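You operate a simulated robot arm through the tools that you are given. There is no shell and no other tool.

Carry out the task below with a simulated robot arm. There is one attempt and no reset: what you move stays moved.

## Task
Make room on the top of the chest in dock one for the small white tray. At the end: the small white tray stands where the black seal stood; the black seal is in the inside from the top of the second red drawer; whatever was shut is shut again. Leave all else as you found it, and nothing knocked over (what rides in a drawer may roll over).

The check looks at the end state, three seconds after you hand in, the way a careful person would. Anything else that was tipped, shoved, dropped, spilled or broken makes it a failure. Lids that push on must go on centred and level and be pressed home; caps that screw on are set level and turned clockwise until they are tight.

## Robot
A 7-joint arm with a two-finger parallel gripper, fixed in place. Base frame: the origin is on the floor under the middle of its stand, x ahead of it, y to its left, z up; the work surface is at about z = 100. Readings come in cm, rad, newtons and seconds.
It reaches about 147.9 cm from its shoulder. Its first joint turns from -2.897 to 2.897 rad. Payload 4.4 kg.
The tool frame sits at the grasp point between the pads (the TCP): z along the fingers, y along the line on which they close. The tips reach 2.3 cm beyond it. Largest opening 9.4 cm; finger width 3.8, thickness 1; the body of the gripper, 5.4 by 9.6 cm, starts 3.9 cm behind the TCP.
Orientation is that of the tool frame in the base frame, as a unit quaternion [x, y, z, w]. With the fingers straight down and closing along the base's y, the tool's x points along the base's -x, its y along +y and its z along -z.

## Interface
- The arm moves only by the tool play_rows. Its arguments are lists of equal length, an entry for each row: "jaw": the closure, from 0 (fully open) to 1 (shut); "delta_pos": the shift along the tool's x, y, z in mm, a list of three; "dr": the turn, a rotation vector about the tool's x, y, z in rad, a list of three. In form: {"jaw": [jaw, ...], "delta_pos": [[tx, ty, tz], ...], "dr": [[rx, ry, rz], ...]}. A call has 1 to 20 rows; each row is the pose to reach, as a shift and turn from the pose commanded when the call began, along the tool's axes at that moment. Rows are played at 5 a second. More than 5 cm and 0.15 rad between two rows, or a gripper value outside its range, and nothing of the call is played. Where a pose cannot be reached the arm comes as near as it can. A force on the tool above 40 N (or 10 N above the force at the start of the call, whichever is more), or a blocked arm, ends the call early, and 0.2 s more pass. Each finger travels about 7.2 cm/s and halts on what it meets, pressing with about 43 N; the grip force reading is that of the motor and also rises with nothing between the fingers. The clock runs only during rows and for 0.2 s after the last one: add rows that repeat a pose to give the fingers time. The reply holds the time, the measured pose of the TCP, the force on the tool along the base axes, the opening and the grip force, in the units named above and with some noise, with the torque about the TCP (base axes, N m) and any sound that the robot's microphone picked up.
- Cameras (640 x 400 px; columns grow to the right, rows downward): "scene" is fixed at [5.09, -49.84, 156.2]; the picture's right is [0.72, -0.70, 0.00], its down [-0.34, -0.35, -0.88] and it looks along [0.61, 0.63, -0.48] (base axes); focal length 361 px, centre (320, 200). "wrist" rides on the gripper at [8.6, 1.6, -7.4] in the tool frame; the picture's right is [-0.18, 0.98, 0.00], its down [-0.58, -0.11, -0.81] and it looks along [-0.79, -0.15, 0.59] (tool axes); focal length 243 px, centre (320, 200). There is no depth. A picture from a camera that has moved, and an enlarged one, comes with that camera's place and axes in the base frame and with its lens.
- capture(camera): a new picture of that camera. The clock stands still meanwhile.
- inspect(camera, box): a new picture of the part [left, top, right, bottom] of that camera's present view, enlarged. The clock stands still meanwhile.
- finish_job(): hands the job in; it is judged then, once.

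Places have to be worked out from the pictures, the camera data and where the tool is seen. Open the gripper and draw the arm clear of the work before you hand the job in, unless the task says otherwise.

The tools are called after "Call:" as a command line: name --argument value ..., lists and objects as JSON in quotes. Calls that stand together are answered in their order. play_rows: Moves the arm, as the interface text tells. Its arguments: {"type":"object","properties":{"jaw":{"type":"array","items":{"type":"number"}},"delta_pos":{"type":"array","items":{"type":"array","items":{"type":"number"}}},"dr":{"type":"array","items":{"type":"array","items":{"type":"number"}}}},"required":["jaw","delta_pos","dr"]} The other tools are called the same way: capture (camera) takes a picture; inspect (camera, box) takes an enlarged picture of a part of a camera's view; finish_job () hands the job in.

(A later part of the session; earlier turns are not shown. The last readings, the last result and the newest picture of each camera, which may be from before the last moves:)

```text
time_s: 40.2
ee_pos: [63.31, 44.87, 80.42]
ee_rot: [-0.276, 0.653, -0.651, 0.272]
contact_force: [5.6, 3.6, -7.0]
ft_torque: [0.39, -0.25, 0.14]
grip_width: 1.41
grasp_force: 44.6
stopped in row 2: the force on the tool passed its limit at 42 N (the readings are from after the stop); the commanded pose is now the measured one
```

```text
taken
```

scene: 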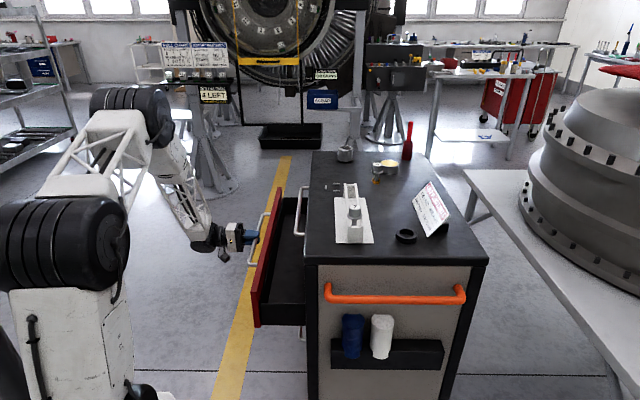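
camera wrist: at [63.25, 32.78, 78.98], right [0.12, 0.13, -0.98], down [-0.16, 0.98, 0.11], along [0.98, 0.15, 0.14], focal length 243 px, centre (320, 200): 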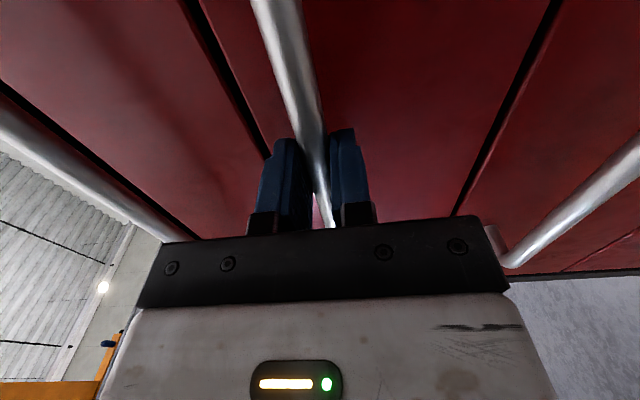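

The small lateral shift made the load worse, so I'll pull straight without offsets from here.

Call:
play_rows --jaw '[1, 1, 1, 1, 1, 1, 1, 1, 1, 1, 1, 1, 1, 1, 1, 1]' --delta_pos '[[0, 0, 0], [0, 0, -3], [0, 0, -8], [0, 0, -13], [0, 0, -18], [0, 0, -23], [0, 0, -28], [0, 0, -33], [0, 0, -38], [0, 0, -43], [0, 0, -48], [0, 0, -53], [0, 0, -58], [0, 0, -63], [0, 0, -68], [0, 0, -73]]' --dr '[[0, 0, 0], [0, 0, 0], [0, 0, 0], [0, 0, 0], [0, 0, 0], [0, 0, 0], [0, 0, 0], [0, 0, 0], [0, 0, 0], [0, 0, 0], [0, 0, 0], [0, 0, 0], [0, 0, 0], [0, 0, 0], [0, 0, 0], [0, 0, 0]]'

Call:
capture --camera "scene"

```text
time_s: 42.1
ee_pos: [60.89, 47.44, 80.41]
ee_rot: [-0.275, 0.654, -0.65, 0.272]
contact_force: [5.5, 6.4, -10.7]
ft_torque: [0.39, -0.12, 0.22]
grip_width: 1.38
grasp_force: 45.1
stopped in row 9: the force on the tool passed its limit at 41 N (the readings are from after the stop); the commanded pose is now the measured one
```

```text
taken
```

scene: 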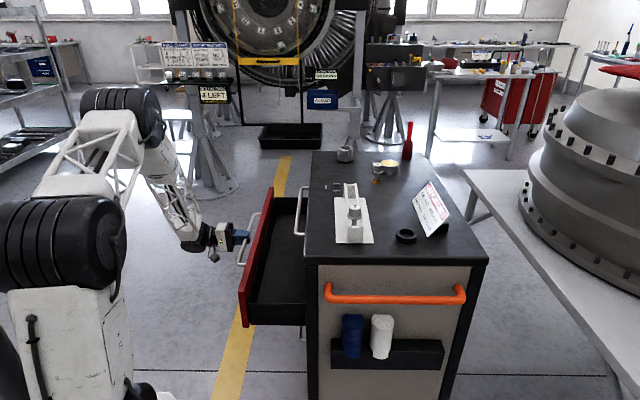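

It is 19.5 cm out and the visible part of the drawer looks empty. I'll pull it further to see all of the inside.

Call:
play_rows --jaw '[1, 1, 1, 1, 1, 1, 1, 1, 1, 1, 1, 1, 1, 1, 1, 1]' --delta_pos '[[0, 0, 0], [0, 0, -3], [0, 0, -8], [0, 0, -13], [0, 0, -18], [0, 0, -23], [0, 0, -28], [0, 0, -33], [0, 0, -38], [0, 0, -43], [0, 0, -48], [0, 0, -53], [0, 0, -58], [0, 0, -63], [0, 0, -68], [0, 0, -73]]' --dr '[[0, 0, 0], [0, 0, 0], [0, 0, 0], [0, 0, 0], [0, 0, 0], [0, 0, 0], [0, 0, 0], [0, 0, 0], [0, 0, 0], [0, 0, 0], [0, 0, 0], [0, 0, 0], [0, 0, 0], [0, 0, 0], [0, 0, 0], [0, 0, 0]]'

Call:
inspect --camera "scene" --box '[180, 150, 360, 340]'

```text
time_s: 44.2
ee_pos: [58.0, 50.11, 80.49]
ee_rot: [-0.275, 0.653, -0.651, 0.272]
contact_force: [6.2, 6.7, -10.5]
ft_torque: [0.39, -0.23, 0.46]
grip_width: 1.38
grasp_force: 45.4
stopped in row 10: the force on the tool passed its limit at 41 N (the readings are from after the stop); the commanded pose is now the measured one
```

```text
2.11 times, centred on (270, 245) of scene
camera zoom: at [5.09, -49.84, 156.2], right [0.72, -0.7, 0.0], down [-0.34, -0.35, -0.88], along [0.61, 0.63, -0.48], focal length 761 px, centre (425, 105)
```

zoom: 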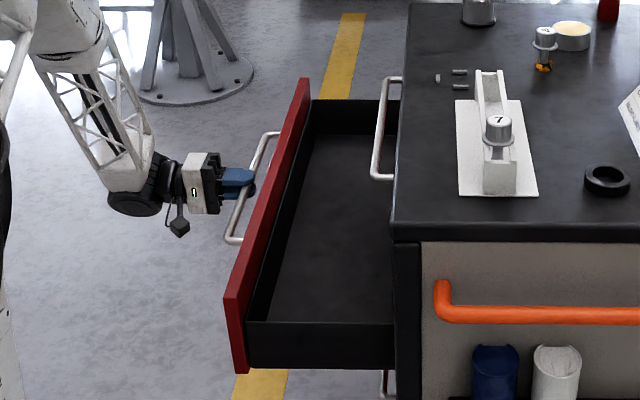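

The drawer is 23 cm open and looks empty where visible. I'll release the handle and back away, then look inside with the wrist camera.

Call:
play_rows --jaw '[0.7, 0.4, 0, 0, 0, 0, 0, 0, 0, 0]' --delta_pos '[[0, 0, 0], [0, 0, 0], [0, 0, 0], [0, 0, 0], [0, 0, -20], [0, 0, -45], [0, 0, -75], [0, 0, -105], [0, 0, -130], [0, 0, -130]]' --dr '[[0, 0, 0], [0, 0, 0], [0, 0, 0], [0, 0, 0], [0, 0, 0], [0, 0, 0], [0, 0, 0], [0, 0, 0], [0, 0, 0], [0, 0, 0]]'

Call:
inspect --camera "scene" --box '[180, 150, 360, 340]'

```text
time_s: 46.4
ee_pos: [48.79, 59.31, 80.63]
ee_rot: [-0.275, 0.653, -0.651, 0.273]
contact_force: [0.3, -0.1, 0.0]
ft_torque: [0.01, 0.01, 0.0]
grip_width: 9.4
grasp_force: 0.2
```

```text
2.11 times, centred on (270, 245) of scene
camera zoom: at [5.09, -49.84, 156.2], right [0.72, -0.7, 0.0], down [-0.34, -0.35, -0.88], along [0.61, 0.63, -0.48], focal length 761 px, centre (425, 105)
```

zoom: 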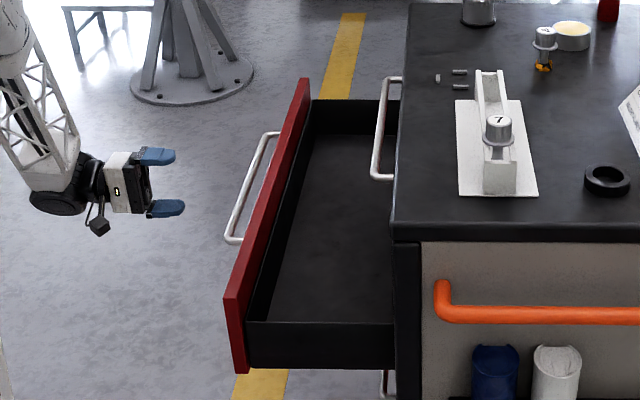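

The handle is released cleanly and the drawer stays open. I'll raise the arm and tilt back to pointing down.

Call:
play_rows --jaw '[0, 0, 0, 0, 0, 0, 0, 0, 0, 0, 0, 0, 0, 0, 0, 0, 0, 0, 0, 0]' --delta_pos '[[0, -35, 0], [0, -70, 0], [0, -105, 0], [0, -140, 0], [0, -175, 0], [0, -210, 0], [0, -245, 0], [0, -280, 0], [0, -315, 0], [0, -350, 0], [0, -370, 0], [0, -370, 0], [0, -370, 0], [0, -370, 0], [0, -370, 0], [0, -370, 0], [0, -370, 0], [0, -370, 0], [0, -370, 0], [0, -370, 0]]' --dr '[[0, 0, 0], [0, 0, 0], [0, 0, 0], [0, 0, 0], [0, 0, 0], [0, 0, 0], [-0.12, 0, 0], [-0.24, 0, 0], [-0.36, 0, 0], [-0.48, 0, 0], [-0.6, 0, 0], [-0.72, 0, 0], [-0.84, 0, 0], [-0.96, 0, 0], [-1.08, 0, 0], [-1.2, 0, 0], [-1.32, 0, 0], [-1.44, 0, 0], [-1.5708, 0, 0], [-1.5708, 0, 0]]'

Call:
capture --camera "wrist"

```text
time_s: 50.6
ee_pos: [48.83, 59.11, 117.61]
ee_rot: [-0.387, 0.922, 0.003, 0.0]
contact_force: [-0.3, 0.3, -0.6]
ft_torque: [-0.02, -0.01, -0.01]
grip_width: 9.39
grasp_force: 0.1
```

```text
taken
camera wrist: at [41.75, 54.11, 125.16], right [-0.57, 0.82, 0.01], down [0.49, 0.34, 0.81], along [0.66, 0.46, -0.59], focal length 243 px, centre (320, 200)
```

wrist: 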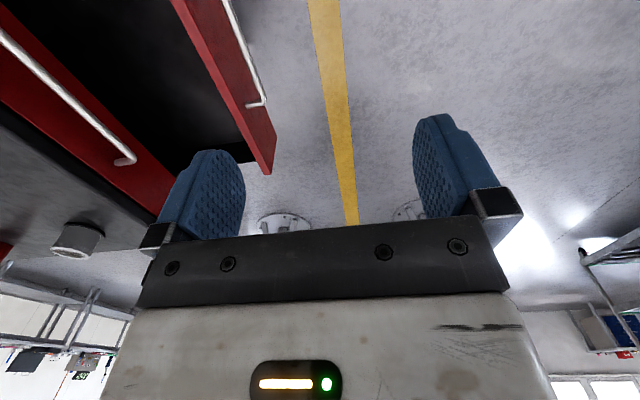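

I'll yaw toward the chest and drop lower to look along the drawer's inside, under the chest top.

Call:
play_rows --jaw '[0, 0, 0, 0, 0, 0, 0, 0, 0, 0, 0, 0]' --delta_pos '[[0, 20, 5], [0, 40, 15], [0, 60, 25], [0, 80, 40], [0, 100, 60], [0, 104, 90], [0, 104, 120], [0, 104, 150], [0, 104, 180], [0, 104, 210], [0, 104, 240], [0, 104, 240]]' --dr '[[0, 0, 0.126], [0, 0, 0.252], [0, 0, 0.378], [0, 0, 0.504], [0, 0, 0.63], [0, 0, 0.756], [0, 0, 0.883], [0, 0, 1.009], [0, 0, 1.135], [0, 0, 1.261], [0, 0, 1.39], [0, 0, 1.39]]'

Call:
capture --camera "wrist"

```text
time_s: 53.2
ee_pos: [41.41, 66.57, 93.72]
ee_rot: [0.294, 0.956, 0.001, -0.003]
contact_force: [-0.2, 0.1, 0.1]
ft_torque: [0.0, -0.01, 0.02]
grip_width: 9.38
grasp_force: 0.0
```

```text
taken
camera wrist: at [35.17, 72.62, 101.16], right [0.7, 0.71, 0.0], down [0.42, -0.42, 0.8], along [0.57, -0.57, -0.59], focal length 243 px, centre (320, 200)
```

wrist: 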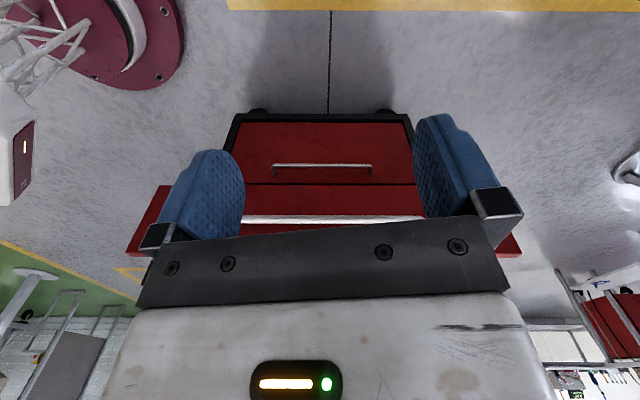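

The gripper body blocks the shallow viewing angles. I'll tilt the tool about 0.5 rad so the camera looks more level into the drawer.

Call:
play_rows --jaw '[0, 0, 0, 0, 0, 0]' --delta_pos '[[0, 0, -10], [0, 0, -20], [0, 0, -30], [0, 0, -40], [0, 0, -50], [0, 0, -50]]' --dr '[[0.018, -0.1, 0], [0.036, -0.2, 0], [0.054, -0.3, 0], [0.072, -0.4, 0], [0.09, -0.49, 0], [0.09, -0.49, 0]]'

Call:
capture --camera "wrist"

```text
time_s: 54.6
ee_pos: [41.39, 66.55, 98.64]
ee_rot: [0.284, 0.927, -0.113, 0.217]
contact_force: [0.2, 0.0, -1.0]
ft_torque: [-0.01, -0.03, 0.03]
grip_width: 9.4
grasp_force: 0.1
```

```text
taken
camera wrist: at [33.43, 74.46, 101.1], right [0.7, 0.71, 0.0], down [0.1, -0.1, 0.99], along [0.7, -0.7, -0.14], focal length 243 px, centre (320, 200)
```

wrist: 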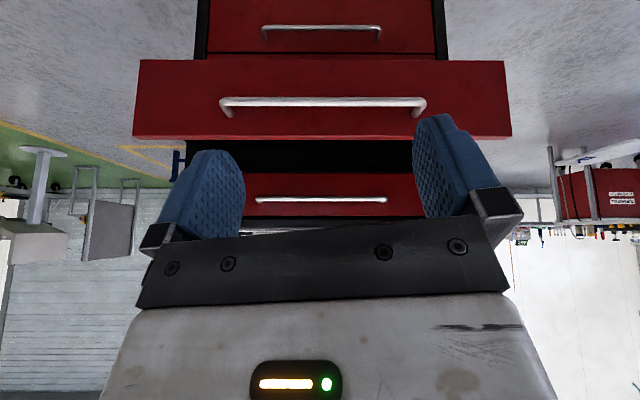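

Now I see the open drawer front-on. I'll raise the camera and look into the dark gap.

Call:
play_rows --jaw '[0, 0, 0, 0, 0, 0]' --delta_pos '[[-10, 0, -20], [-20, 0, -40], [-30, 0, -60], [-40, 0, -80], [-50, 0, -100], [-50, 0, -100]]' --dr '[[0, 0, 0], [0, 0, 0], [0, 0, 0], [0, 0, 0], [0, 0, 0], [0, 0, 0]]'

Call:
inspect --camera "wrist" --box '[120, 20, 520, 240]'

```text
time_s: 56.0
ee_pos: [41.93, 67.46, 109.31]
ee_rot: [0.284, 0.927, -0.116, 0.216]
contact_force: [-0.3, 0.5, 0.3]
ft_torque: [-0.01, -0.01, -0.01]
grip_width: 9.4
grasp_force: 0.0
```

```text
1.60 times, centred on (320, 130) of wrist
camera zoom: at [33.9, 75.38, 111.82], right [0.7, 0.71, -0.01], down [0.1, -0.09, 0.99], along [0.7, -0.7, -0.14], focal length 388 px, centre (320, 312)
```

zoom: 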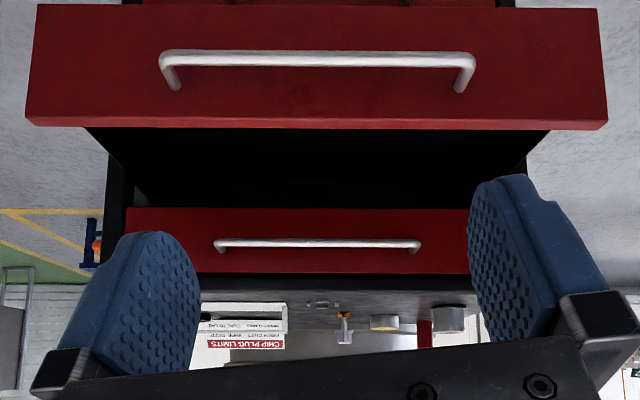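

Drawer 2 is empty (a white tray would show against the black). The plan is to put the seal in drawer 2 first, close it, then look for the tray in the other drawers. I'll rise and level the tool.

Call:
play_rows --jaw '[0, 0, 0, 0, 0, 0, 0, 0, 0, 0, 0]' --delta_pos '[[-14, -2.8, -26.4], [-28, -5.5, -52.8], [-42, -8.3, -79.2], [-56, -11.1, -105.6], [-70, -13.9, -132], [-84, -16.6, -158.4], [-98, -19.4, -184.8], [-112, -22.2, -211.2], [-126, -24.9, -237.6], [-140, -27.7, -264], [-140, -27.7, -264]]' --dr '[[-0.009, 0.049, 0], [-0.018, 0.098, 0], [-0.027, 0.147, 0], [-0.036, 0.196, 0], [-0.045, 0.245, 0], [-0.054, 0.294, 0], [-0.063, 0.343, 0], [-0.072, 0.392, 0], [-0.081, 0.441, 0], [-0.09, 0.49, 0], [-0.09, 0.49, 0]]'

```text
time_s: 58.4
ee_pos: [41.79, 67.28, 139.76]
ee_rot: [0.294, 0.956, 0.0, -0.003]
contact_force: [-0.2, -1.2, 0.7]
ft_torque: [-0.05, 0.02, 0.03]
grip_width: 9.38
grasp_force: 0.1
```

The tool is level again. I'll move to a viewing spot over the chest so the ring is in the camera's clear area.

Call:
play_rows --jaw '[0, 0, 0, 0, 0, 0, 0, 0, 0, 0, 0, 0, 0, 0, 0, 0, 0]' --delta_pos '[[-37.8, -16.6, 8.8], [-75.6, -33.1, 17.5], [-113.4, -49.7, 26.3], [-151.3, -66.3, 35], [-189, -82.8, 43.8], [-226.9, -99.4, 52.5], [-264.7, -115.9, 61.3], [-302.5, -132.5, 70], [-340.3, -149, 78.8], [-378.1, -165.6, 87.5], [-415.9, -182.2, 96.3], [-453.8, -198.8, 105], [-491.6, -215.3, 113.8], [-529.4, -231.9, 122.5], [-567.2, -248.4, 131.3], [-605, -265, 140], [-605, -265, 140]]' --dr '[[0, 0, 0.05], [0, 0, 0.1], [0, 0, 0.15], [0, 0, 0.2], [0, 0, 0.25], [0, 0, 0.3], [0, 0, 0.35], [0, 0, 0.4], [0, 0, 0.45], [0, 0, 0.5], [0, 0, 0.55], [0, 0, 0.6], [0, 0, 0.65], [0, 0, 0.7], [0, 0, 0.75], [0, 0, 0.803], [0, 0, 0.803]]'

Call:
capture --camera "wrist"

```text
time_s: 62.0
ee_pos: [77.01, 11.34, 125.47]
ee_rot: [0.644, 0.765, -0.001, -0.001]
contact_force: [-0.3, -0.3, -0.5]
ft_torque: [-0.01, 0.01, 0.01]
grip_width: 9.38
grasp_force: 0.1
```

```text
taken
camera wrist: at [77.17, 20.13, 133.08], right [1.0, -0.01, 0.0], down [-0.01, -0.59, 0.81], along [-0.01, -0.81, -0.59], focal length 243 px, centre (320, 200)
```

wrist: 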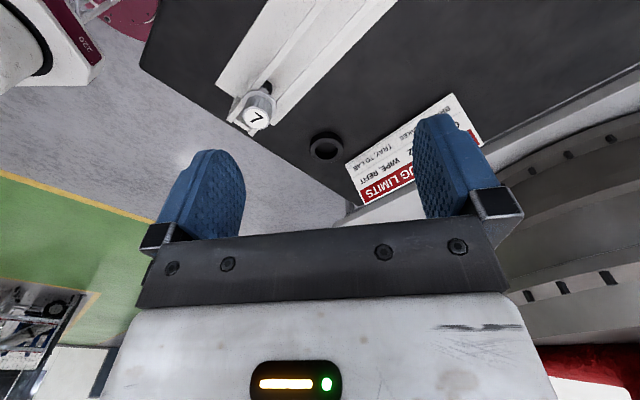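

Call:
inspect --camera "wrist" --box '[200, 60, 440, 210]'

Call:
inspect --camera "wrist" --box '[280, 110, 370, 180]'

Call:
inspect --camera "scene" --box '[380, 210, 430, 260]'

```text
2.67 times, centred on (320, 135) of wrist
camera zoom: at [77.17, 20.13, 133.08], right [1.0, -0.01, 0.0], down [-0.01, -0.59, 0.81], along [-0.01, -0.81, -0.59], focal length 647 px, centre (320, 373)
```

zoom: 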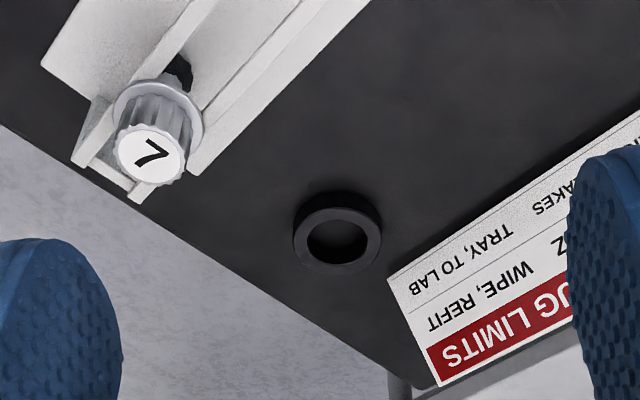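

```text
5.71 times, centred on (325, 145) of wrist
camera zoom: at [77.17, 20.13, 133.08], right [1.0, -0.01, 0.0], down [-0.01, -0.59, 0.81], along [-0.01, -0.81, -0.59], focal length 1386 px, centre (291, 514)
```

zoom: 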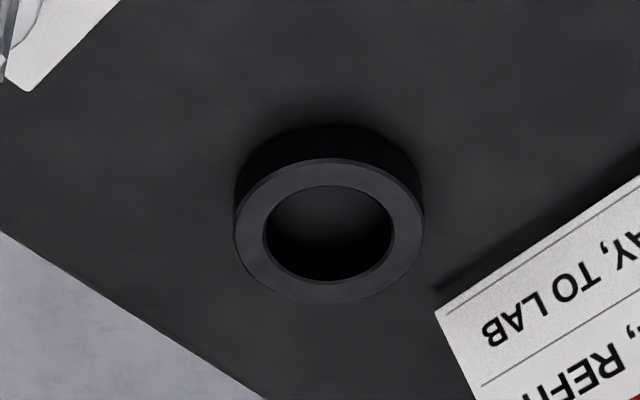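

```text
8.00 times, centred on (405, 235) of scene
camera zoom: at [5.09, -49.84, 156.2], right [0.72, -0.7, 0.0], down [-0.34, -0.35, -0.88], along [0.61, 0.63, -0.48], focal length 2891 px, centre (-360, -80)
```

zoom: 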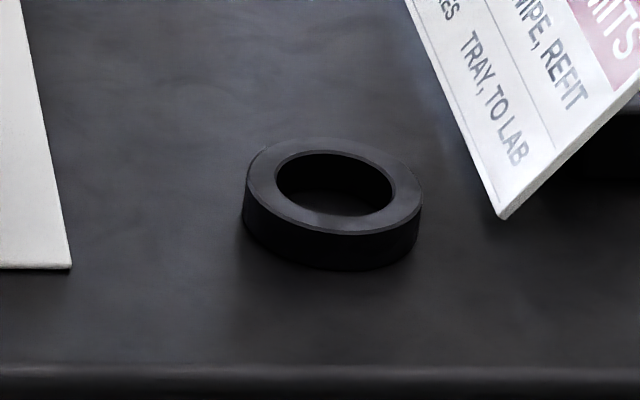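

From both views the ring is about 5.8 cm across and 1.5 cm tall, centred near (78.0, −8.2). I'll move above it, keeping the wrist camera side away from plug 7, and check the centring.

Call:
play_rows --jaw '[0, 0, 0, 0, 0, 0.1, 0.15, 0.15, 0.15, 0.15, 0.15]' --delta_pos '[[-38, -5, 0], [-76, -10, 0], [-114, -15, 0], [-152, -20, 0], [-194, -23.4, 10], [-194, -23.4, 40], [-194, -23.4, 70], [-194, -23.4, 100], [-194, -23.4, 130], [-194, -23.4, 155], [-194, -23.4, 155]]' --dr '[[0, 0, 0], [0, 0, 0], [0, 0, 0], [0, 0, 0], [0, 0, 0], [0, 0, 0], [0, 0, 0], [0, 0, 0], [0, 0, 0], [0, 0, 0], [0, 0, 0]]'

Call:
capture --camera "wrist"

Call:
inspect --camera "scene" --box '[320, 170, 480, 270]'

```text
time_s: 64.4
ee_pos: [77.74, -7.93, 109.93]
ee_rot: [0.644, 0.765, 0.0, -0.002]
contact_force: [0.3, 0.0, -0.7]
ft_torque: [-0.01, -0.01, -0.01]
grip_width: 8.0
grasp_force: 0.0
```

```text
taken
camera wrist: at [77.94, 0.77, 117.46], right [1.0, -0.01, 0.0], down [0.0, -0.59, 0.81], along [-0.01, -0.81, -0.59], focal length 243 px, centre (320, 200)
```

wrist: 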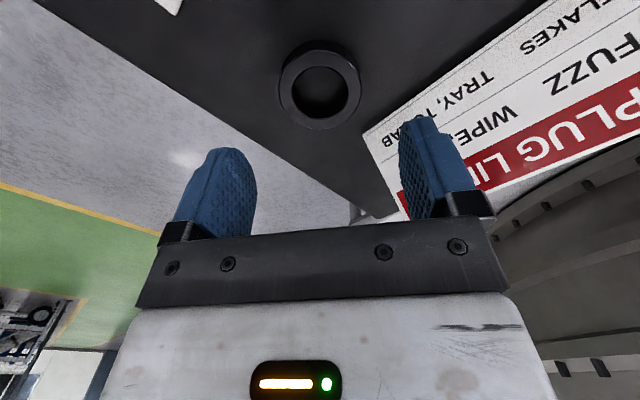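

```text
4.00 times, centred on (400, 220) of scene
camera zoom: at [5.09, -49.84, 156.2], right [0.72, -0.7, 0.0], down [-0.34, -0.35, -0.88], along [0.61, 0.63, -0.48], focal length 1445 px, centre (0, 120)
```

zoom: 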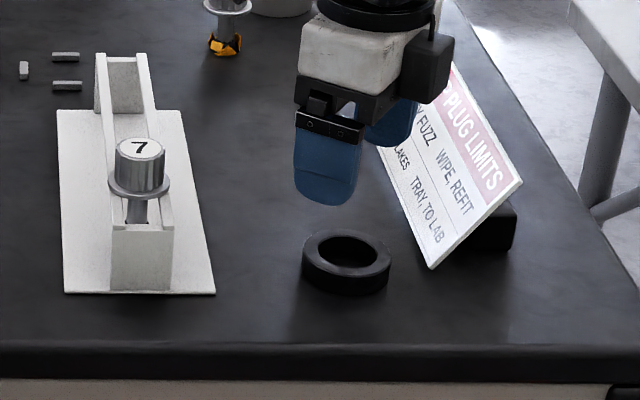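

The ring looks close to centred under the tool axis (expected around pixel (320, 88)). I'll zoom in to measure the offset.

Call:
inspect --camera "wrist" --box '[260, 30, 380, 140]'

```text
3.64 times, centred on (320, 85) of wrist
camera zoom: at [77.94, 0.77, 117.46], right [1.0, -0.01, 0.0], down [0.0, -0.59, 0.81], along [-0.01, -0.81, -0.59], focal length 882 px, centre (320, 618)
```

zoom: 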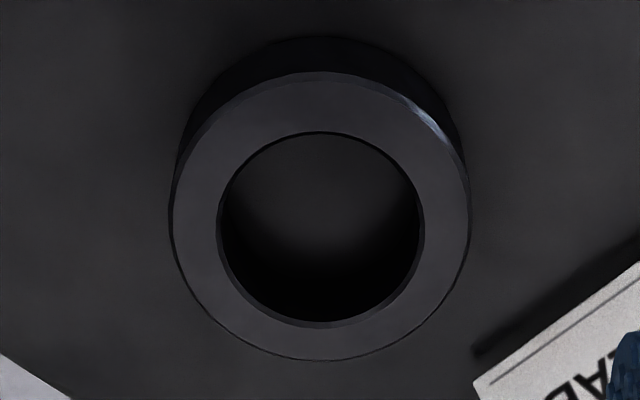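

The ring is centred to within 2–3 mm, with its centre at about (77.83, −8.15). I'll lower until the tips are just above the top surface.

Call:
play_rows --jaw '[0.15, 0.15, 0.15, 0.15, 0.15, 0.15, 0.15, 0.15]' --delta_pos '[[-2.4, 0.5, 12], [-2.4, 0.5, 24], [-2.4, 0.5, 36], [-2.4, 0.5, 48], [-2.4, 0.5, 58], [-2.4, 0.5, 66], [-2.4, 0.5, 71], [-2.4, 0.5, 71]]' --dr '[[0, 0, 0], [0, 0, 0], [0, 0, 0], [0, 0, 0], [0, 0, 0], [0, 0, 0], [0, 0, 0], [0, 0, 0]]'

Call:
inspect --camera "scene" --box '[360, 190, 460, 260]'

Call:
capture --camera "wrist"

```text
time_s: 66.2
ee_pos: [77.79, -8.28, 102.91]
ee_rot: [0.644, 0.765, -0.001, -0.003]
contact_force: [0.2, -0.4, -0.2]
ft_torque: [0.01, 0.02, -0.01]
grip_width: 7.97
grasp_force: 0.2
```

```text
5.71 times, centred on (410, 225) of scene
camera zoom: at [5.09, -49.84, 156.2], right [0.72, -0.7, 0.0], down [-0.34, -0.35, -0.88], along [0.61, 0.63, -0.48], focal length 2065 px, centre (-194, 57)
```

zoom: 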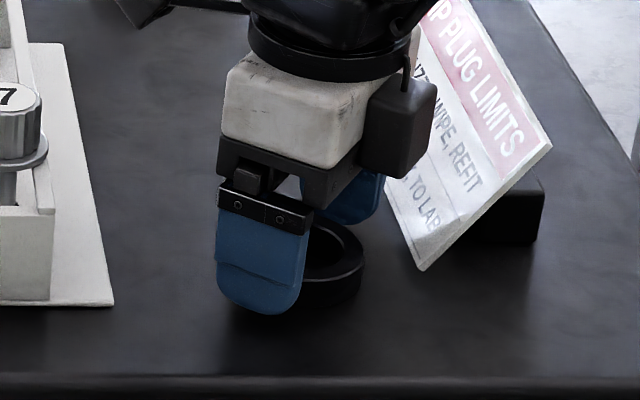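

```text
taken
camera wrist: at [77.99, 0.49, 110.37], right [1.0, -0.01, 0.0], down [0.0, -0.59, 0.81], along [-0.01, -0.81, -0.59], focal length 243 px, centre (320, 200)
```

wrist: 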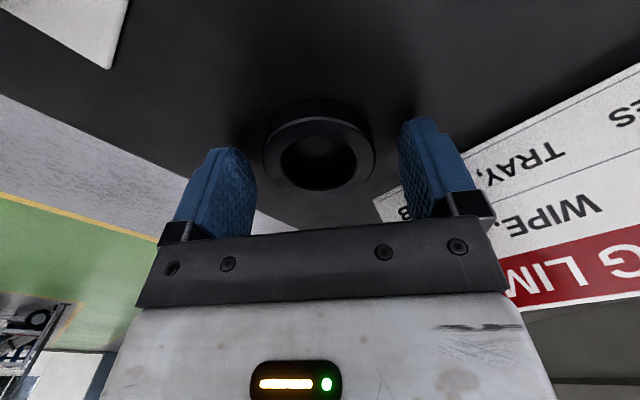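

The ring sits between the fingers and there is no contact force. I close on it.

Call:
play_rows --jaw '[0.3, 0.45, 0.6, 0.6, 0.6]' --delta_pos '[[0, 0, 0], [0, 0, 0], [0, 0, 0], [0, 0, 0], [0, 0, 0]]' --dr '[[0, 0, 0], [0, 0, 0], [0, 0, 0], [0, 0, 0], [0, 0, 0]]'

Call:
inspect --camera "wrist" --box '[200, 60, 440, 240]'

```text
time_s: 67.4
ee_pos: [77.92, -8.3, 102.86]
ee_rot: [0.644, 0.765, -0.001, -0.002]
contact_force: [-1.0, 0.0, 0.1]
ft_torque: [0.0, -0.05, 0.01]
grip_width: 5.62
grasp_force: 43.5
```

```text
2.22 times, centred on (320, 150) of wrist
camera zoom: at [77.99, 0.49, 110.39], right [1.0, -0.01, 0.0], down [0.0, -0.59, 0.81], along [-0.01, -0.81, -0.59], focal length 539 px, centre (320, 311)
```

zoom: 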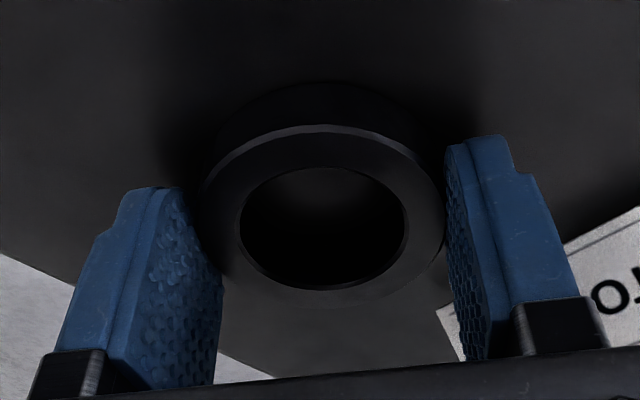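

The ring is held at 5.62 cm width. I'll lift it straight up.

Call:
play_rows --jaw '[0.6, 0.6, 0.6, 0.6, 0.6, 0.6, 0.6, 0.6, 0.6, 0.6]' --delta_pos '[[0, 0, -5], [0, 0, -15], [0, 0, -35], [0, 0, -60], [0, 0, -90], [0, 0, -120], [0, 0, -150], [0, 0, -180], [0, 0, -210], [0, 0, -220]]' --dr '[[0, 0, 0], [0, 0, 0], [0, 0, 0], [0, 0, 0], [0, 0, 0], [0, 0, 0], [0, 0, 0], [0, 0, 0], [0, 0, 0], [0, 0, 0]]'

Call:
capture --camera "wrist"

Call:
inspect --camera "scene" --box '[320, 130, 480, 270]'

```text
time_s: 69.6
ee_pos: [78.0, -8.31, 124.85]
ee_rot: [0.644, 0.765, 0.001, -0.002]
contact_force: [0.2, 0.0, -0.4]
ft_torque: [0.02, 0.0, 0.0]
grip_width: 5.62
grasp_force: 43.1
```

```text
taken
camera wrist: at [78.07, 0.55, 132.37], right [1.0, -0.01, 0.0], down [0.0, -0.59, 0.81], along [-0.01, -0.81, -0.59], focal length 243 px, centre (320, 200)
```

wrist: 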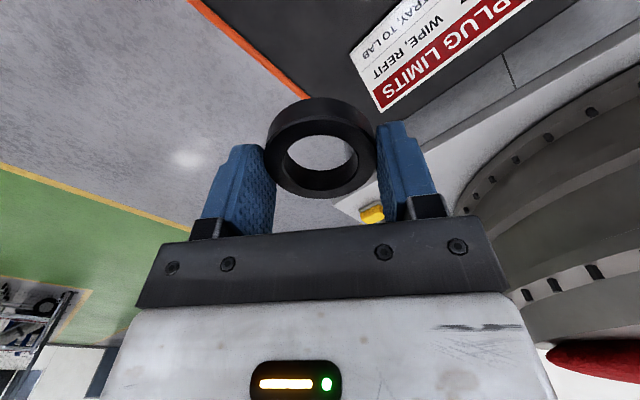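

```text
2.86 times, centred on (400, 200) of scene
camera zoom: at [5.09, -49.84, 156.2], right [0.72, -0.7, 0.0], down [-0.34, -0.35, -0.88], along [0.61, 0.63, -0.48], focal length 1032 px, centre (91, 200)
```

zoom: 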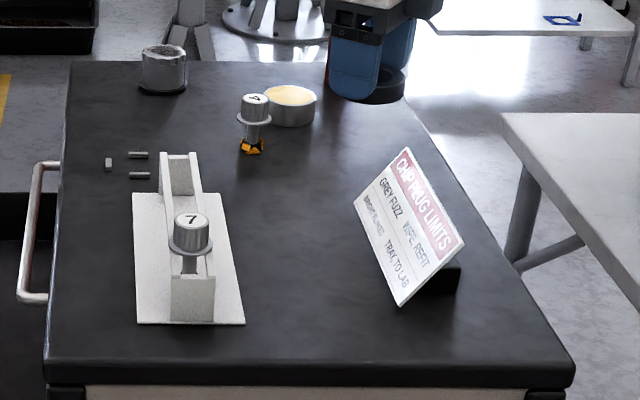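

The ring is off and everything else is undisturbed. I'll carry it over to above the open drawer, turning so the gripper closes across the drawer's depth.

Call:
play_rows --jaw '[0.6, 0.6, 0.6, 0.6, 0.6, 0.6, 0.6, 0.6, 0.6, 0.6, 0.6, 0.6, 0.6, 0.6, 0.6, 0.6, 0.6, 0.6, 0.6, 0.6]' --delta_pos '[[25.5, -0.4, 0], [51, -0.8, 0], [76.6, -1.3, 0], [102, -1.7, 0], [127.6, -2.1, 0], [153.2, -2.5, 0], [178.7, -2.9, 0], [204.2, -3.4, 0], [229.7, -3.8, 0], [255.3, -4.2, 0], [280.8, -4.6, 0], [306.3, -5, 0], [331.8, -5.5, 0], [357.4, -5.9, 0], [382.9, -6.3, 0], [408.4, -6.7, 0], [433.9, -7.1, 0], [459.5, -7.6, 0], [485, -8, 0], [485, -8, 0]]' --dr '[[0, 0, -0.1153], [0, 0, -0.2306], [0, 0, -0.3459], [0, 0, -0.4612], [0, 0, -0.5765], [0, 0, -0.6918], [0, 0, -0.8071], [0, 0, -0.9224], [0, 0, -1.0377], [0, 0, -1.153], [0, 0, -1.2683], [0, 0, -1.3836], [0, 0, -1.4989], [0, 0, -1.6142], [0, 0, -1.7295], [0, 0, -1.8448], [0, 0, -1.9601], [0, 0, -2.0754], [0, 0, -2.19], [0, 0, -2.19]]'

Call:
capture --camera "wrist"

Call:
capture --camera "scene"

```text
time_s: 73.8
ee_pos: [68.97, 39.43, 125.04]
ee_rot: [-0.386, 0.923, 0.002, -0.002]
contact_force: [0.2, -0.7, -0.1]
ft_torque: [-0.02, 0.01, 0.0]
grip_width: 5.64
grasp_force: 42.8
```

```text
taken
camera wrist: at [61.69, 34.29, 132.55], right [-0.57, 0.82, 0.0], down [0.49, 0.34, 0.81], along [0.66, 0.46, -0.59], focal length 243 px, centre (320, 200)
```

wrist: 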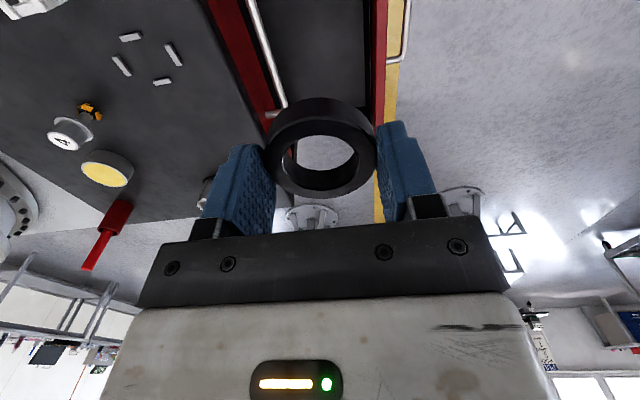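

```text
taken
```

scene: 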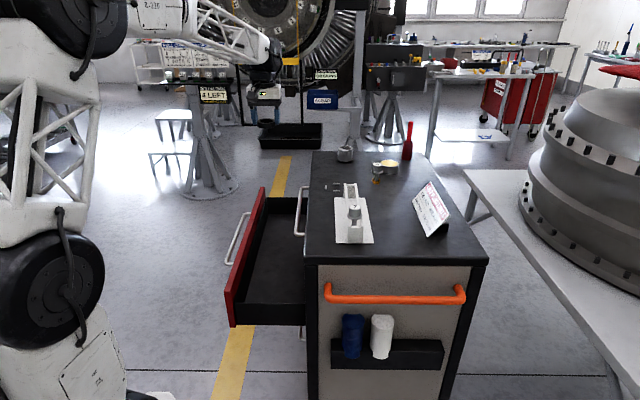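

I'm above the drawer with the ring at about 12 cm from the chest face, clear of handle 1 and the front panel. I'll descend in stages, shifted 6 mm outward.

Call:
play_rows --jaw '[0.6, 0.6, 0.6, 0.6, 0.6, 0.6, 0.6, 0.6, 0.6, 0.6, 0.6, 0.6]' --delta_pos '[[0, 6, 20], [0, 6, 50], [0, 6, 80], [0, 6, 110], [0, 6, 140], [0, 6, 170], [0, 6, 200], [0, 6, 230], [0, 6, 260], [0, 6, 290], [0, 6, 310], [0, 6, 310]]' --dr '[[0, 0, 0], [0, 0, 0], [0, 0, 0], [0, 0, 0], [0, 0, 0], [0, 0, 0], [0, 0, 0], [0, 0, 0], [0, 0, 0], [0, 0, 0], [0, 0, 0], [0, 0, 0]]'

Call:
capture --camera "wrist"

Call:
inspect --camera "scene" --box '[180, 120, 400, 340]'

```text
time_s: 76.4
ee_pos: [68.45, 39.77, 93.99]
ee_rot: [-0.385, 0.923, 0.001, -0.002]
contact_force: [0.3, -0.8, 0.0]
ft_torque: [-0.01, -0.01, 0.02]
grip_width: 5.63
grasp_force: 43.0
```

```text
taken
camera wrist: at [61.14, 34.82, 101.58], right [-0.57, 0.82, 0.0], down [0.49, 0.34, 0.81], along [0.66, 0.46, -0.59], focal length 243 px, centre (320, 200)
```

wrist: 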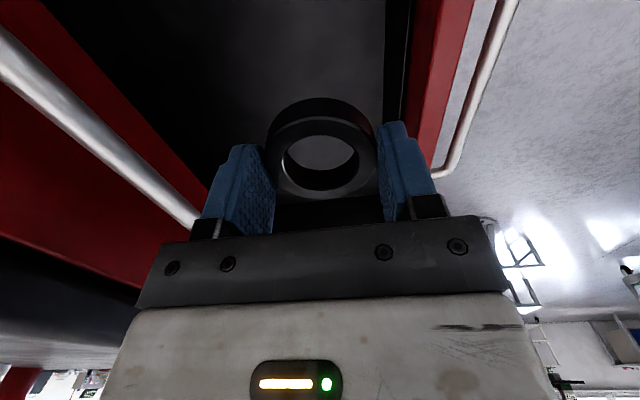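

```text
1.82 times, centred on (290, 230) of scene
camera zoom: at [5.09, -49.84, 156.2], right [0.72, -0.7, 0.0], down [-0.34, -0.35, -0.88], along [0.61, 0.63, -0.48], focal length 657 px, centre (374, 146)
```

zoom: 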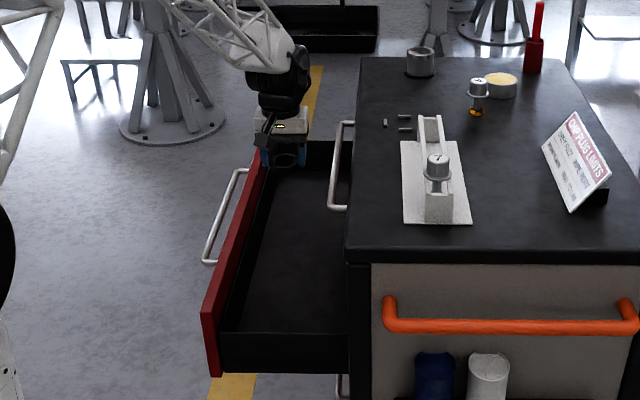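

Clearances look good on both sides. I'll continue down toward the drawer floor, slowing near the end.

Call:
play_rows --jaw '[0.6, 0.6, 0.6, 0.6, 0.6, 0.6, 0.6, 0.6, 0.6, 0.6]' --delta_pos '[[0, 0, 20], [0, 0, 40], [0, 0, 60], [0, 0, 80], [0, 0, 100], [0, 0, 120], [0, 0, 135], [0, 0, 145], [0, 0, 155], [0, 0, 155]]' --dr '[[0, 0, 0], [0, 0, 0], [0, 0, 0], [0, 0, 0], [0, 0, 0], [0, 0, 0], [0, 0, 0], [0, 0, 0], [0, 0, 0], [0, 0, 0]]'

Call:
capture --camera "wrist"

Call:
inspect --camera "scene" --box '[200, 140, 360, 300]'

```text
time_s: 78.6
ee_pos: [68.21, 39.87, 78.5]
ee_rot: [-0.385, 0.923, 0.001, -0.001]
contact_force: [-0.2, -0.4, -0.6]
ft_torque: [-0.01, -0.01, 0.0]
grip_width: 5.62
grasp_force: 43.3
```

```text
taken
camera wrist: at [61.06, 34.81, 85.99], right [-0.57, 0.82, 0.0], down [0.49, 0.34, 0.81], along [0.66, 0.46, -0.59], focal length 243 px, centre (320, 200)
```

wrist: 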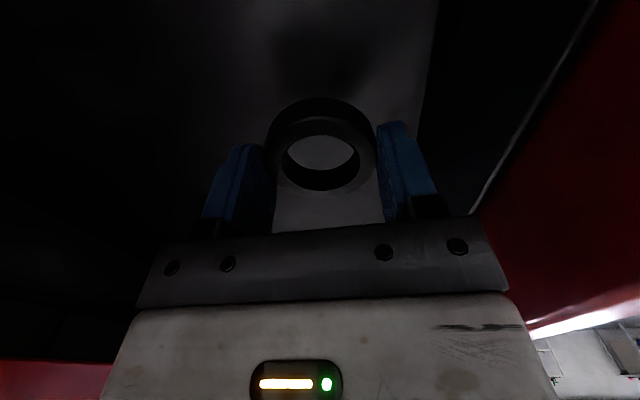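

```text
2.50 times, centred on (280, 220) of scene
camera zoom: at [5.09, -49.84, 156.2], right [0.72, -0.7, 0.0], down [-0.34, -0.35, -0.88], along [0.61, 0.63, -0.48], focal length 903 px, centre (420, 150)
```

zoom: 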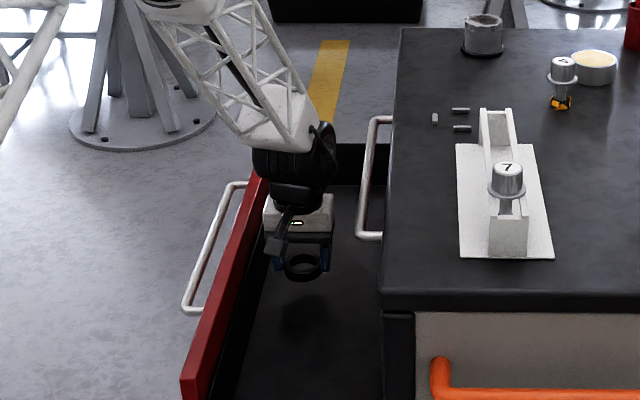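

The ring's shadow shows about 3–4 cm to go, with no contact yet. I'll lower slowly in small steps.

Call:
play_rows --jaw '[0.6, 0.6, 0.6, 0.6, 0.6, 0.6, 0.6, 0.6]' --delta_pos '[[0, 0, 4], [0, 0, 8], [0, 0, 12], [0, 0, 16], [0, 0, 20], [0, 0, 23], [0, 0, 26], [0, 0, 26]]' --dr '[[0, 0, 0], [0, 0, 0], [0, 0, 0], [0, 0, 0], [0, 0, 0], [0, 0, 0], [0, 0, 0], [0, 0, 0]]'

Call:
inspect --camera "scene" --box '[240, 180, 340, 280]'

```text
time_s: 80.4
ee_pos: [68.15, 39.83, 75.96]
ee_rot: [-0.386, 0.923, 0.001, -0.003]
contact_force: [0.1, 0.1, 0.3]
ft_torque: [0.02, 0.0, -0.02]
grip_width: 5.61
grasp_force: 43.4
```

```text
4.00 times, centred on (290, 230) of scene
camera zoom: at [5.09, -49.84, 156.2], right [0.72, -0.7, 0.0], down [-0.34, -0.35, -0.88], along [0.61, 0.63, -0.48], focal length 1445 px, centre (440, 80)
```

zoom: 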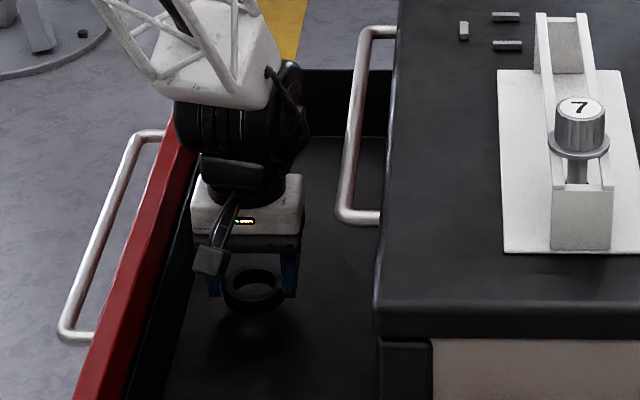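

It's very near the floor now. I'll continue in 2 mm steps until contact.

Call:
play_rows --jaw '[0.6, 0.6, 0.6, 0.6, 0.6, 0.6, 0.6]' --delta_pos '[[0, 0, 2], [0, 0, 4], [0, 0, 6], [0, 0, 8], [0, 0, 10], [0, 0, 12], [0, 0, 12]]' --dr '[[0, 0, 0], [0, 0, 0], [0, 0, 0], [0, 0, 0], [0, 0, 0], [0, 0, 0], [0, 0, 0]]'

Call:
inspect --camera "scene" --box '[260, 220, 330, 270]'

```text
time_s: 82.0
ee_pos: [68.48, 39.96, 74.73]
ee_rot: [-0.385, 0.923, 0.002, -0.002]
contact_force: [-0.2, 0.2, -0.6]
ft_torque: [-0.01, 0.03, 0.02]
grip_width: 5.63
grasp_force: 43.1
```

```text
8.00 times, centred on (295, 245) of scene
camera zoom: at [5.09, -49.84, 156.2], right [0.72, -0.7, 0.0], down [-0.34, -0.35, -0.88], along [0.61, 0.63, -0.48], focal length 2891 px, centre (520, -160)
```

zoom: 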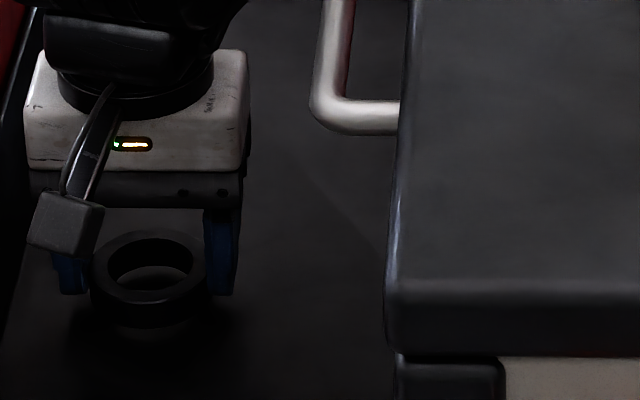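

Still no contact, so I continue in small steps.

Call:
play_rows --jaw '[0.6, 0.6, 0.6, 0.6, 0.6, 0.6, 0.6, 0.6]' --delta_pos '[[0, 0, 2], [0, 0, 4], [0, 0, 6], [0, 0, 8], [0, 0, 10], [0, 0, 12], [0, 0, 14], [0, 0, 14]]' --dr '[[0, 0, 0], [0, 0, 0], [0, 0, 0], [0, 0, 0], [0, 0, 0], [0, 0, 0], [0, 0, 0], [0, 0, 0]]'

Call:
inspect --camera "scene" --box '[260, 220, 330, 270]'

```text
time_s: 83.8
ee_pos: [68.28, 39.99, 73.37]
ee_rot: [-0.385, 0.923, 0.001, 0.0]
contact_force: [9.2, 6.4, 30.0]
ft_torque: [-0.03, -0.5, 0.11]
grip_width: 5.62
grasp_force: 43.1
```

```text
8.00 times, centred on (295, 245) of scene
camera zoom: at [5.09, -49.84, 156.2], right [0.72, -0.7, 0.0], down [-0.34, -0.35, -0.88], along [0.61, 0.63, -0.48], focal length 2891 px, centre (520, -160)
```

zoom: 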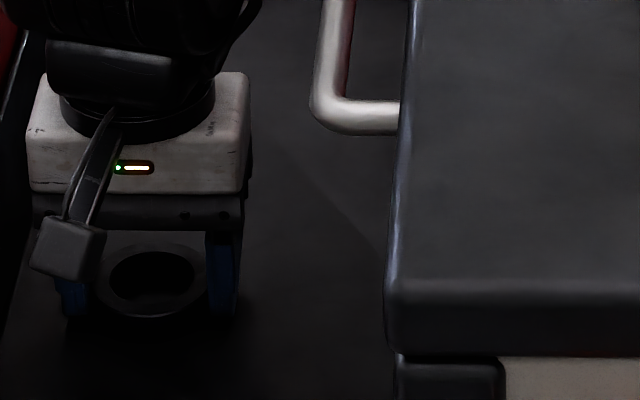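

The ring is on the drawer floor (30 N upward reaction). I open gently and lift away.

Call:
play_rows --jaw '[0.55, 0.4, 0.25, 0.15, 0.15, 0.15, 0.15, 0.15, 0.15, 0.15, 0.15, 0.15, 0.15]' --delta_pos '[[0, 0, -2], [0, 0, -2], [0, 0, -2], [0, 0, -2], [0, 0, -2], [0, 0, -10], [0, 0, -25], [0, 0, -45], [0, 0, -75], [0, 0, -105], [0, 0, -135], [0, 0, -160], [0, 0, -160]]' --dr '[[0, 0, 0], [0, 0, 0], [0, 0, 0], [0, 0, 0], [0, 0, 0], [0, 0, 0], [0, 0, 0], [0, 0, 0], [0, 0, 0], [0, 0, 0], [0, 0, 0], [0, 0, 0], [0, 0, 0]]'

Call:
capture --camera "wrist"

Call:
inspect --camera "scene" --box '[200, 140, 360, 300]'

```text
time_s: 86.6
ee_pos: [68.41, 39.95, 89.4]
ee_rot: [-0.386, 0.923, 0.001, -0.002]
contact_force: [0.1, 0.1, -0.3]
ft_torque: [0.01, 0.0, 0.0]
grip_width: 7.99
grasp_force: 0.1
```

```text
taken
camera wrist: at [61.13, 34.88, 96.85], right [-0.57, 0.82, 0.0], down [0.49, 0.34, 0.81], along [0.66, 0.46, -0.59], focal length 243 px, centre (320, 200)
```

wrist: 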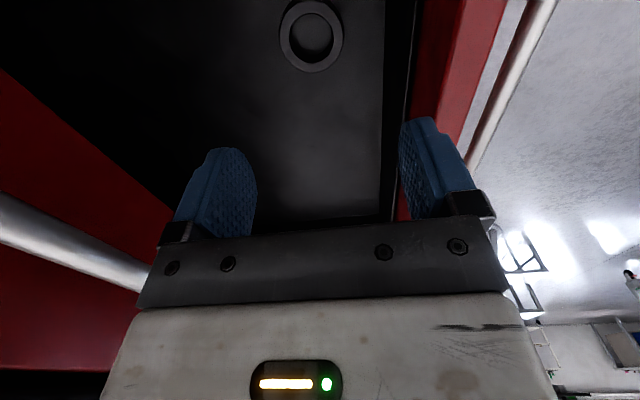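

```text
2.50 times, centred on (280, 220) of scene
camera zoom: at [5.09, -49.84, 156.2], right [0.72, -0.7, 0.0], down [-0.34, -0.35, -0.88], along [0.61, 0.63, -0.48], focal length 903 px, centre (420, 150)
```

zoom: 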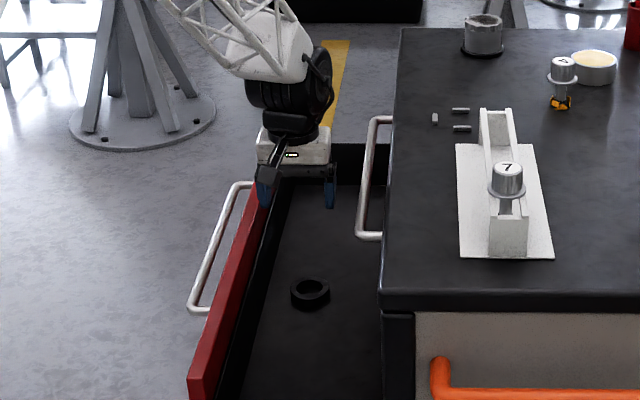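

The seal stands on the floor of drawer 2. Next I close that drawer: rise out, move outward, tilt horizontal, and push the front panel with closed fingers.

Call:
play_rows --jaw '[0.15, 0.15, 0.15, 0.15, 0.15, 0.15, 0.15, 0.3, 0.5, 0.7, 0.9, 1, 1, 1, 1, 1, 1, 1, 1, 1]' --delta_pos '[[0, 0, -35], [0, 0, -70], [0, 0, -105], [0, 0, -140], [0, 0, -175], [0, 0, -210], [0, 20, -235], [0, 50, -250], [0, 85, -250], [0, 120, -250], [0, 155, -250], [0, 190, -250], [0, 225, -250], [0, 260, -250], [0, 290, -250], [0, 310, -250], [0, 310, -250], [0, 310, -250], [0, 310, -250], [0, 310, -250]]' --dr '[[0, 0, 0], [0, 0, 0], [0, 0, 0], [0, 0, 0], [0, 0, 0], [0, 0, 0], [0, 0, 0], [0.12, 0, 0], [0.24, 0, 0], [0.36, 0, 0], [0.48, 0, 0], [0.61, 0, 0], [0.74, 0, 0], [0.87, 0, 0], [1.0, 0, 0], [1.13, 0, 0], [1.27, 0, 0], [1.42, 0, 0], [1.5708, 0, 0], [1.5708, 0, 0]]'

Call:
capture --camera "scene"

```text
time_s: 90.8
ee_pos: [46.31, 61.49, 114.48]
ee_rot: [-0.273, 0.654, -0.651, 0.272]
contact_force: [-0.7, -0.4, 0.5]
ft_torque: [0.0, 0.0, 0.03]
grip_width: 0.01
grasp_force: 42.6
```

```text
taken
```

scene: 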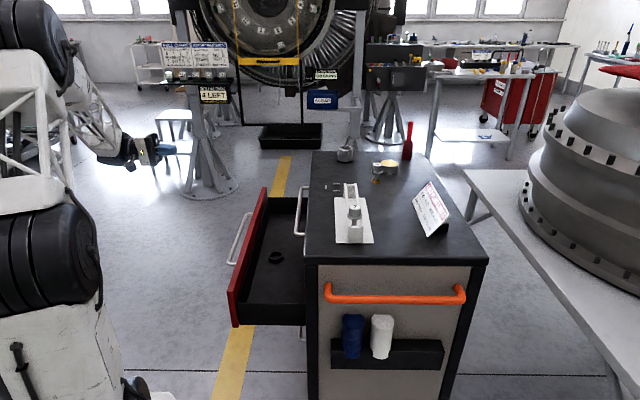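

The tool is horizontal at 43 cm from the face. I'll lower to z≈75.5, below the handle bar, then push the panel.

Call:
play_rows --jaw '[1, 1, 1, 1, 1, 1, 1, 1, 1, 1, 1, 1, 1, 1]' --delta_pos '[[0, 32, 0], [0, 65, 0], [0, 98, 0], [0, 131, 0], [0, 164, 0], [0, 197, 0], [0, 230, 0], [0, 263, 0], [0, 296, 0], [0, 329, 0], [0, 362, 0], [0, 390, 0], [0, 390, 40], [0, 390, 80]]' --dr '[[0, 0, 0], [0, 0, 0], [0, 0, 0], [0, 0, 0], [0, 0, 0], [0, 0, 0], [0, 0, 0], [0, 0, 0], [0, 0, 0], [0, 0, 0], [0, 0, 0], [0, 0, 0], [0, 0, 0], [0, 0, 0]]'

Call:
capture --camera "wrist"

Call:
inspect --camera "scene" --box '[160, 150, 340, 340]'

```text
time_s: 93.8
ee_pos: [52.05, 56.04, 75.49]
ee_rot: [-0.274, 0.653, -0.651, 0.272]
contact_force: [-0.6, -0.2, 0.2]
ft_torque: [0.01, -0.01, -0.02]
grip_width: 0.0
grasp_force: 42.6
```

```text
taken
camera wrist: at [40.5, 55.16, 73.91], right [0.13, 0.13, -0.98], down [-0.16, 0.98, 0.11], along [0.98, 0.15, 0.14], focal length 243 px, centre (320, 200)
```

wrist: 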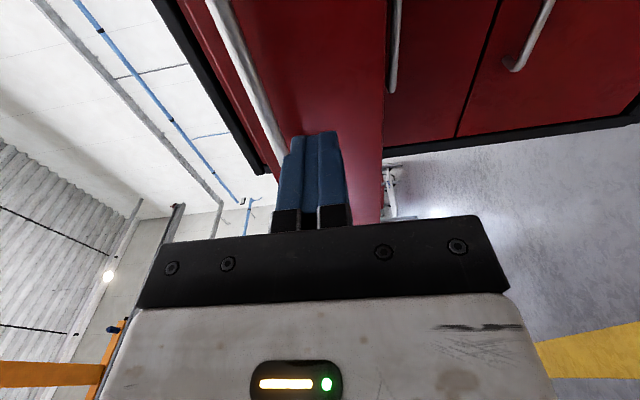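

```text
2.11 times, centred on (250, 245) of scene
camera zoom: at [5.09, -49.84, 156.2], right [0.72, -0.7, 0.0], down [-0.34, -0.35, -0.88], along [0.61, 0.63, -0.48], focal length 761 px, centre (467, 105)
```

zoom: 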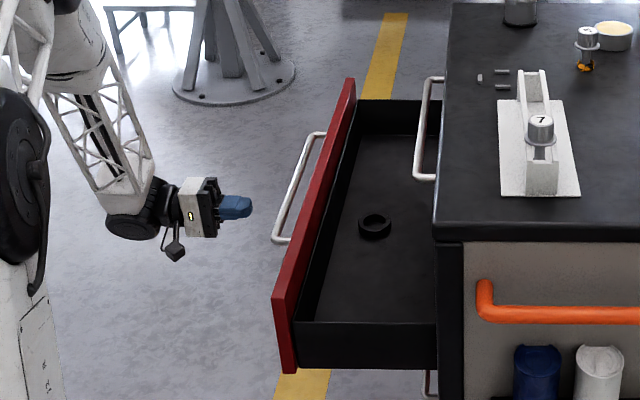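

The fingers are lined up below the bar, with about 9.6 cm to contact. I'll advance and begin pushing slowly.

Call:
play_rows --jaw '[1, 1, 1, 1, 1, 1, 1, 1, 1, 1, 1, 1, 1, 1, 1, 1, 1, 1, 1, 1]' --delta_pos '[[0, 0, 20], [0, 0, 40], [0, 0, 60], [0, 0, 75], [0, 0, 85], [0, 0, 92], [0, 0, 98], [0, 0, 104], [0, 0, 110], [0, 0, 116], [0, 0, 123], [0, 0, 130], [0, 0, 137], [0, 0, 144], [0, 0, 151], [0, 0, 158], [0, 0, 165], [0, 0, 172], [0, 0, 179], [0, 0, 186]]' --dr '[[0, 0, 0], [0, 0, 0], [0, 0, 0], [0, 0, 0], [0, 0, 0], [0, 0, 0], [0, 0, 0], [0, 0, 0], [0, 0, 0], [0, 0, 0], [0, 0, 0], [0, 0, 0], [0, 0, 0], [0, 0, 0], [0, 0, 0], [0, 0, 0], [0, 0, 0], [0, 0, 0], [0, 0, 0], [0, 0, 0]]'

Call:
inspect --camera "scene" --box '[160, 150, 340, 340]'

```text
time_s: 98.0
ee_pos: [65.15, 42.96, 75.31]
ee_rot: [-0.273, 0.654, -0.652, 0.271]
contact_force: [-0.6, 0.5, 0.6]
ft_torque: [-0.05, -0.04, 0.0]
grip_width: 0.01
grasp_force: 42.3
```

```text
2.11 times, centred on (250, 245) of scene
camera zoom: at [5.09, -49.84, 156.2], right [0.72, -0.7, 0.0], down [-0.34, -0.35, -0.88], along [0.61, 0.63, -0.48], focal length 761 px, centre (467, 105)
```

zoom: 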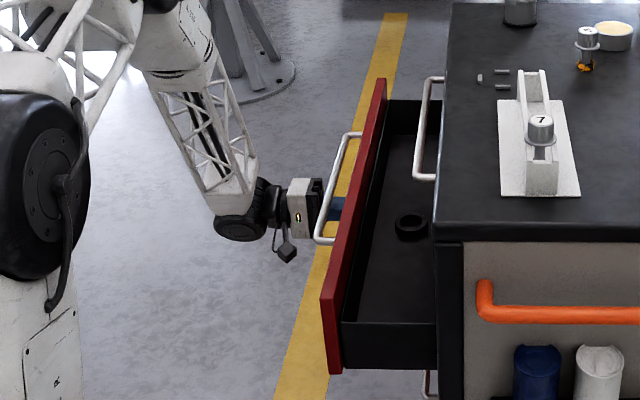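

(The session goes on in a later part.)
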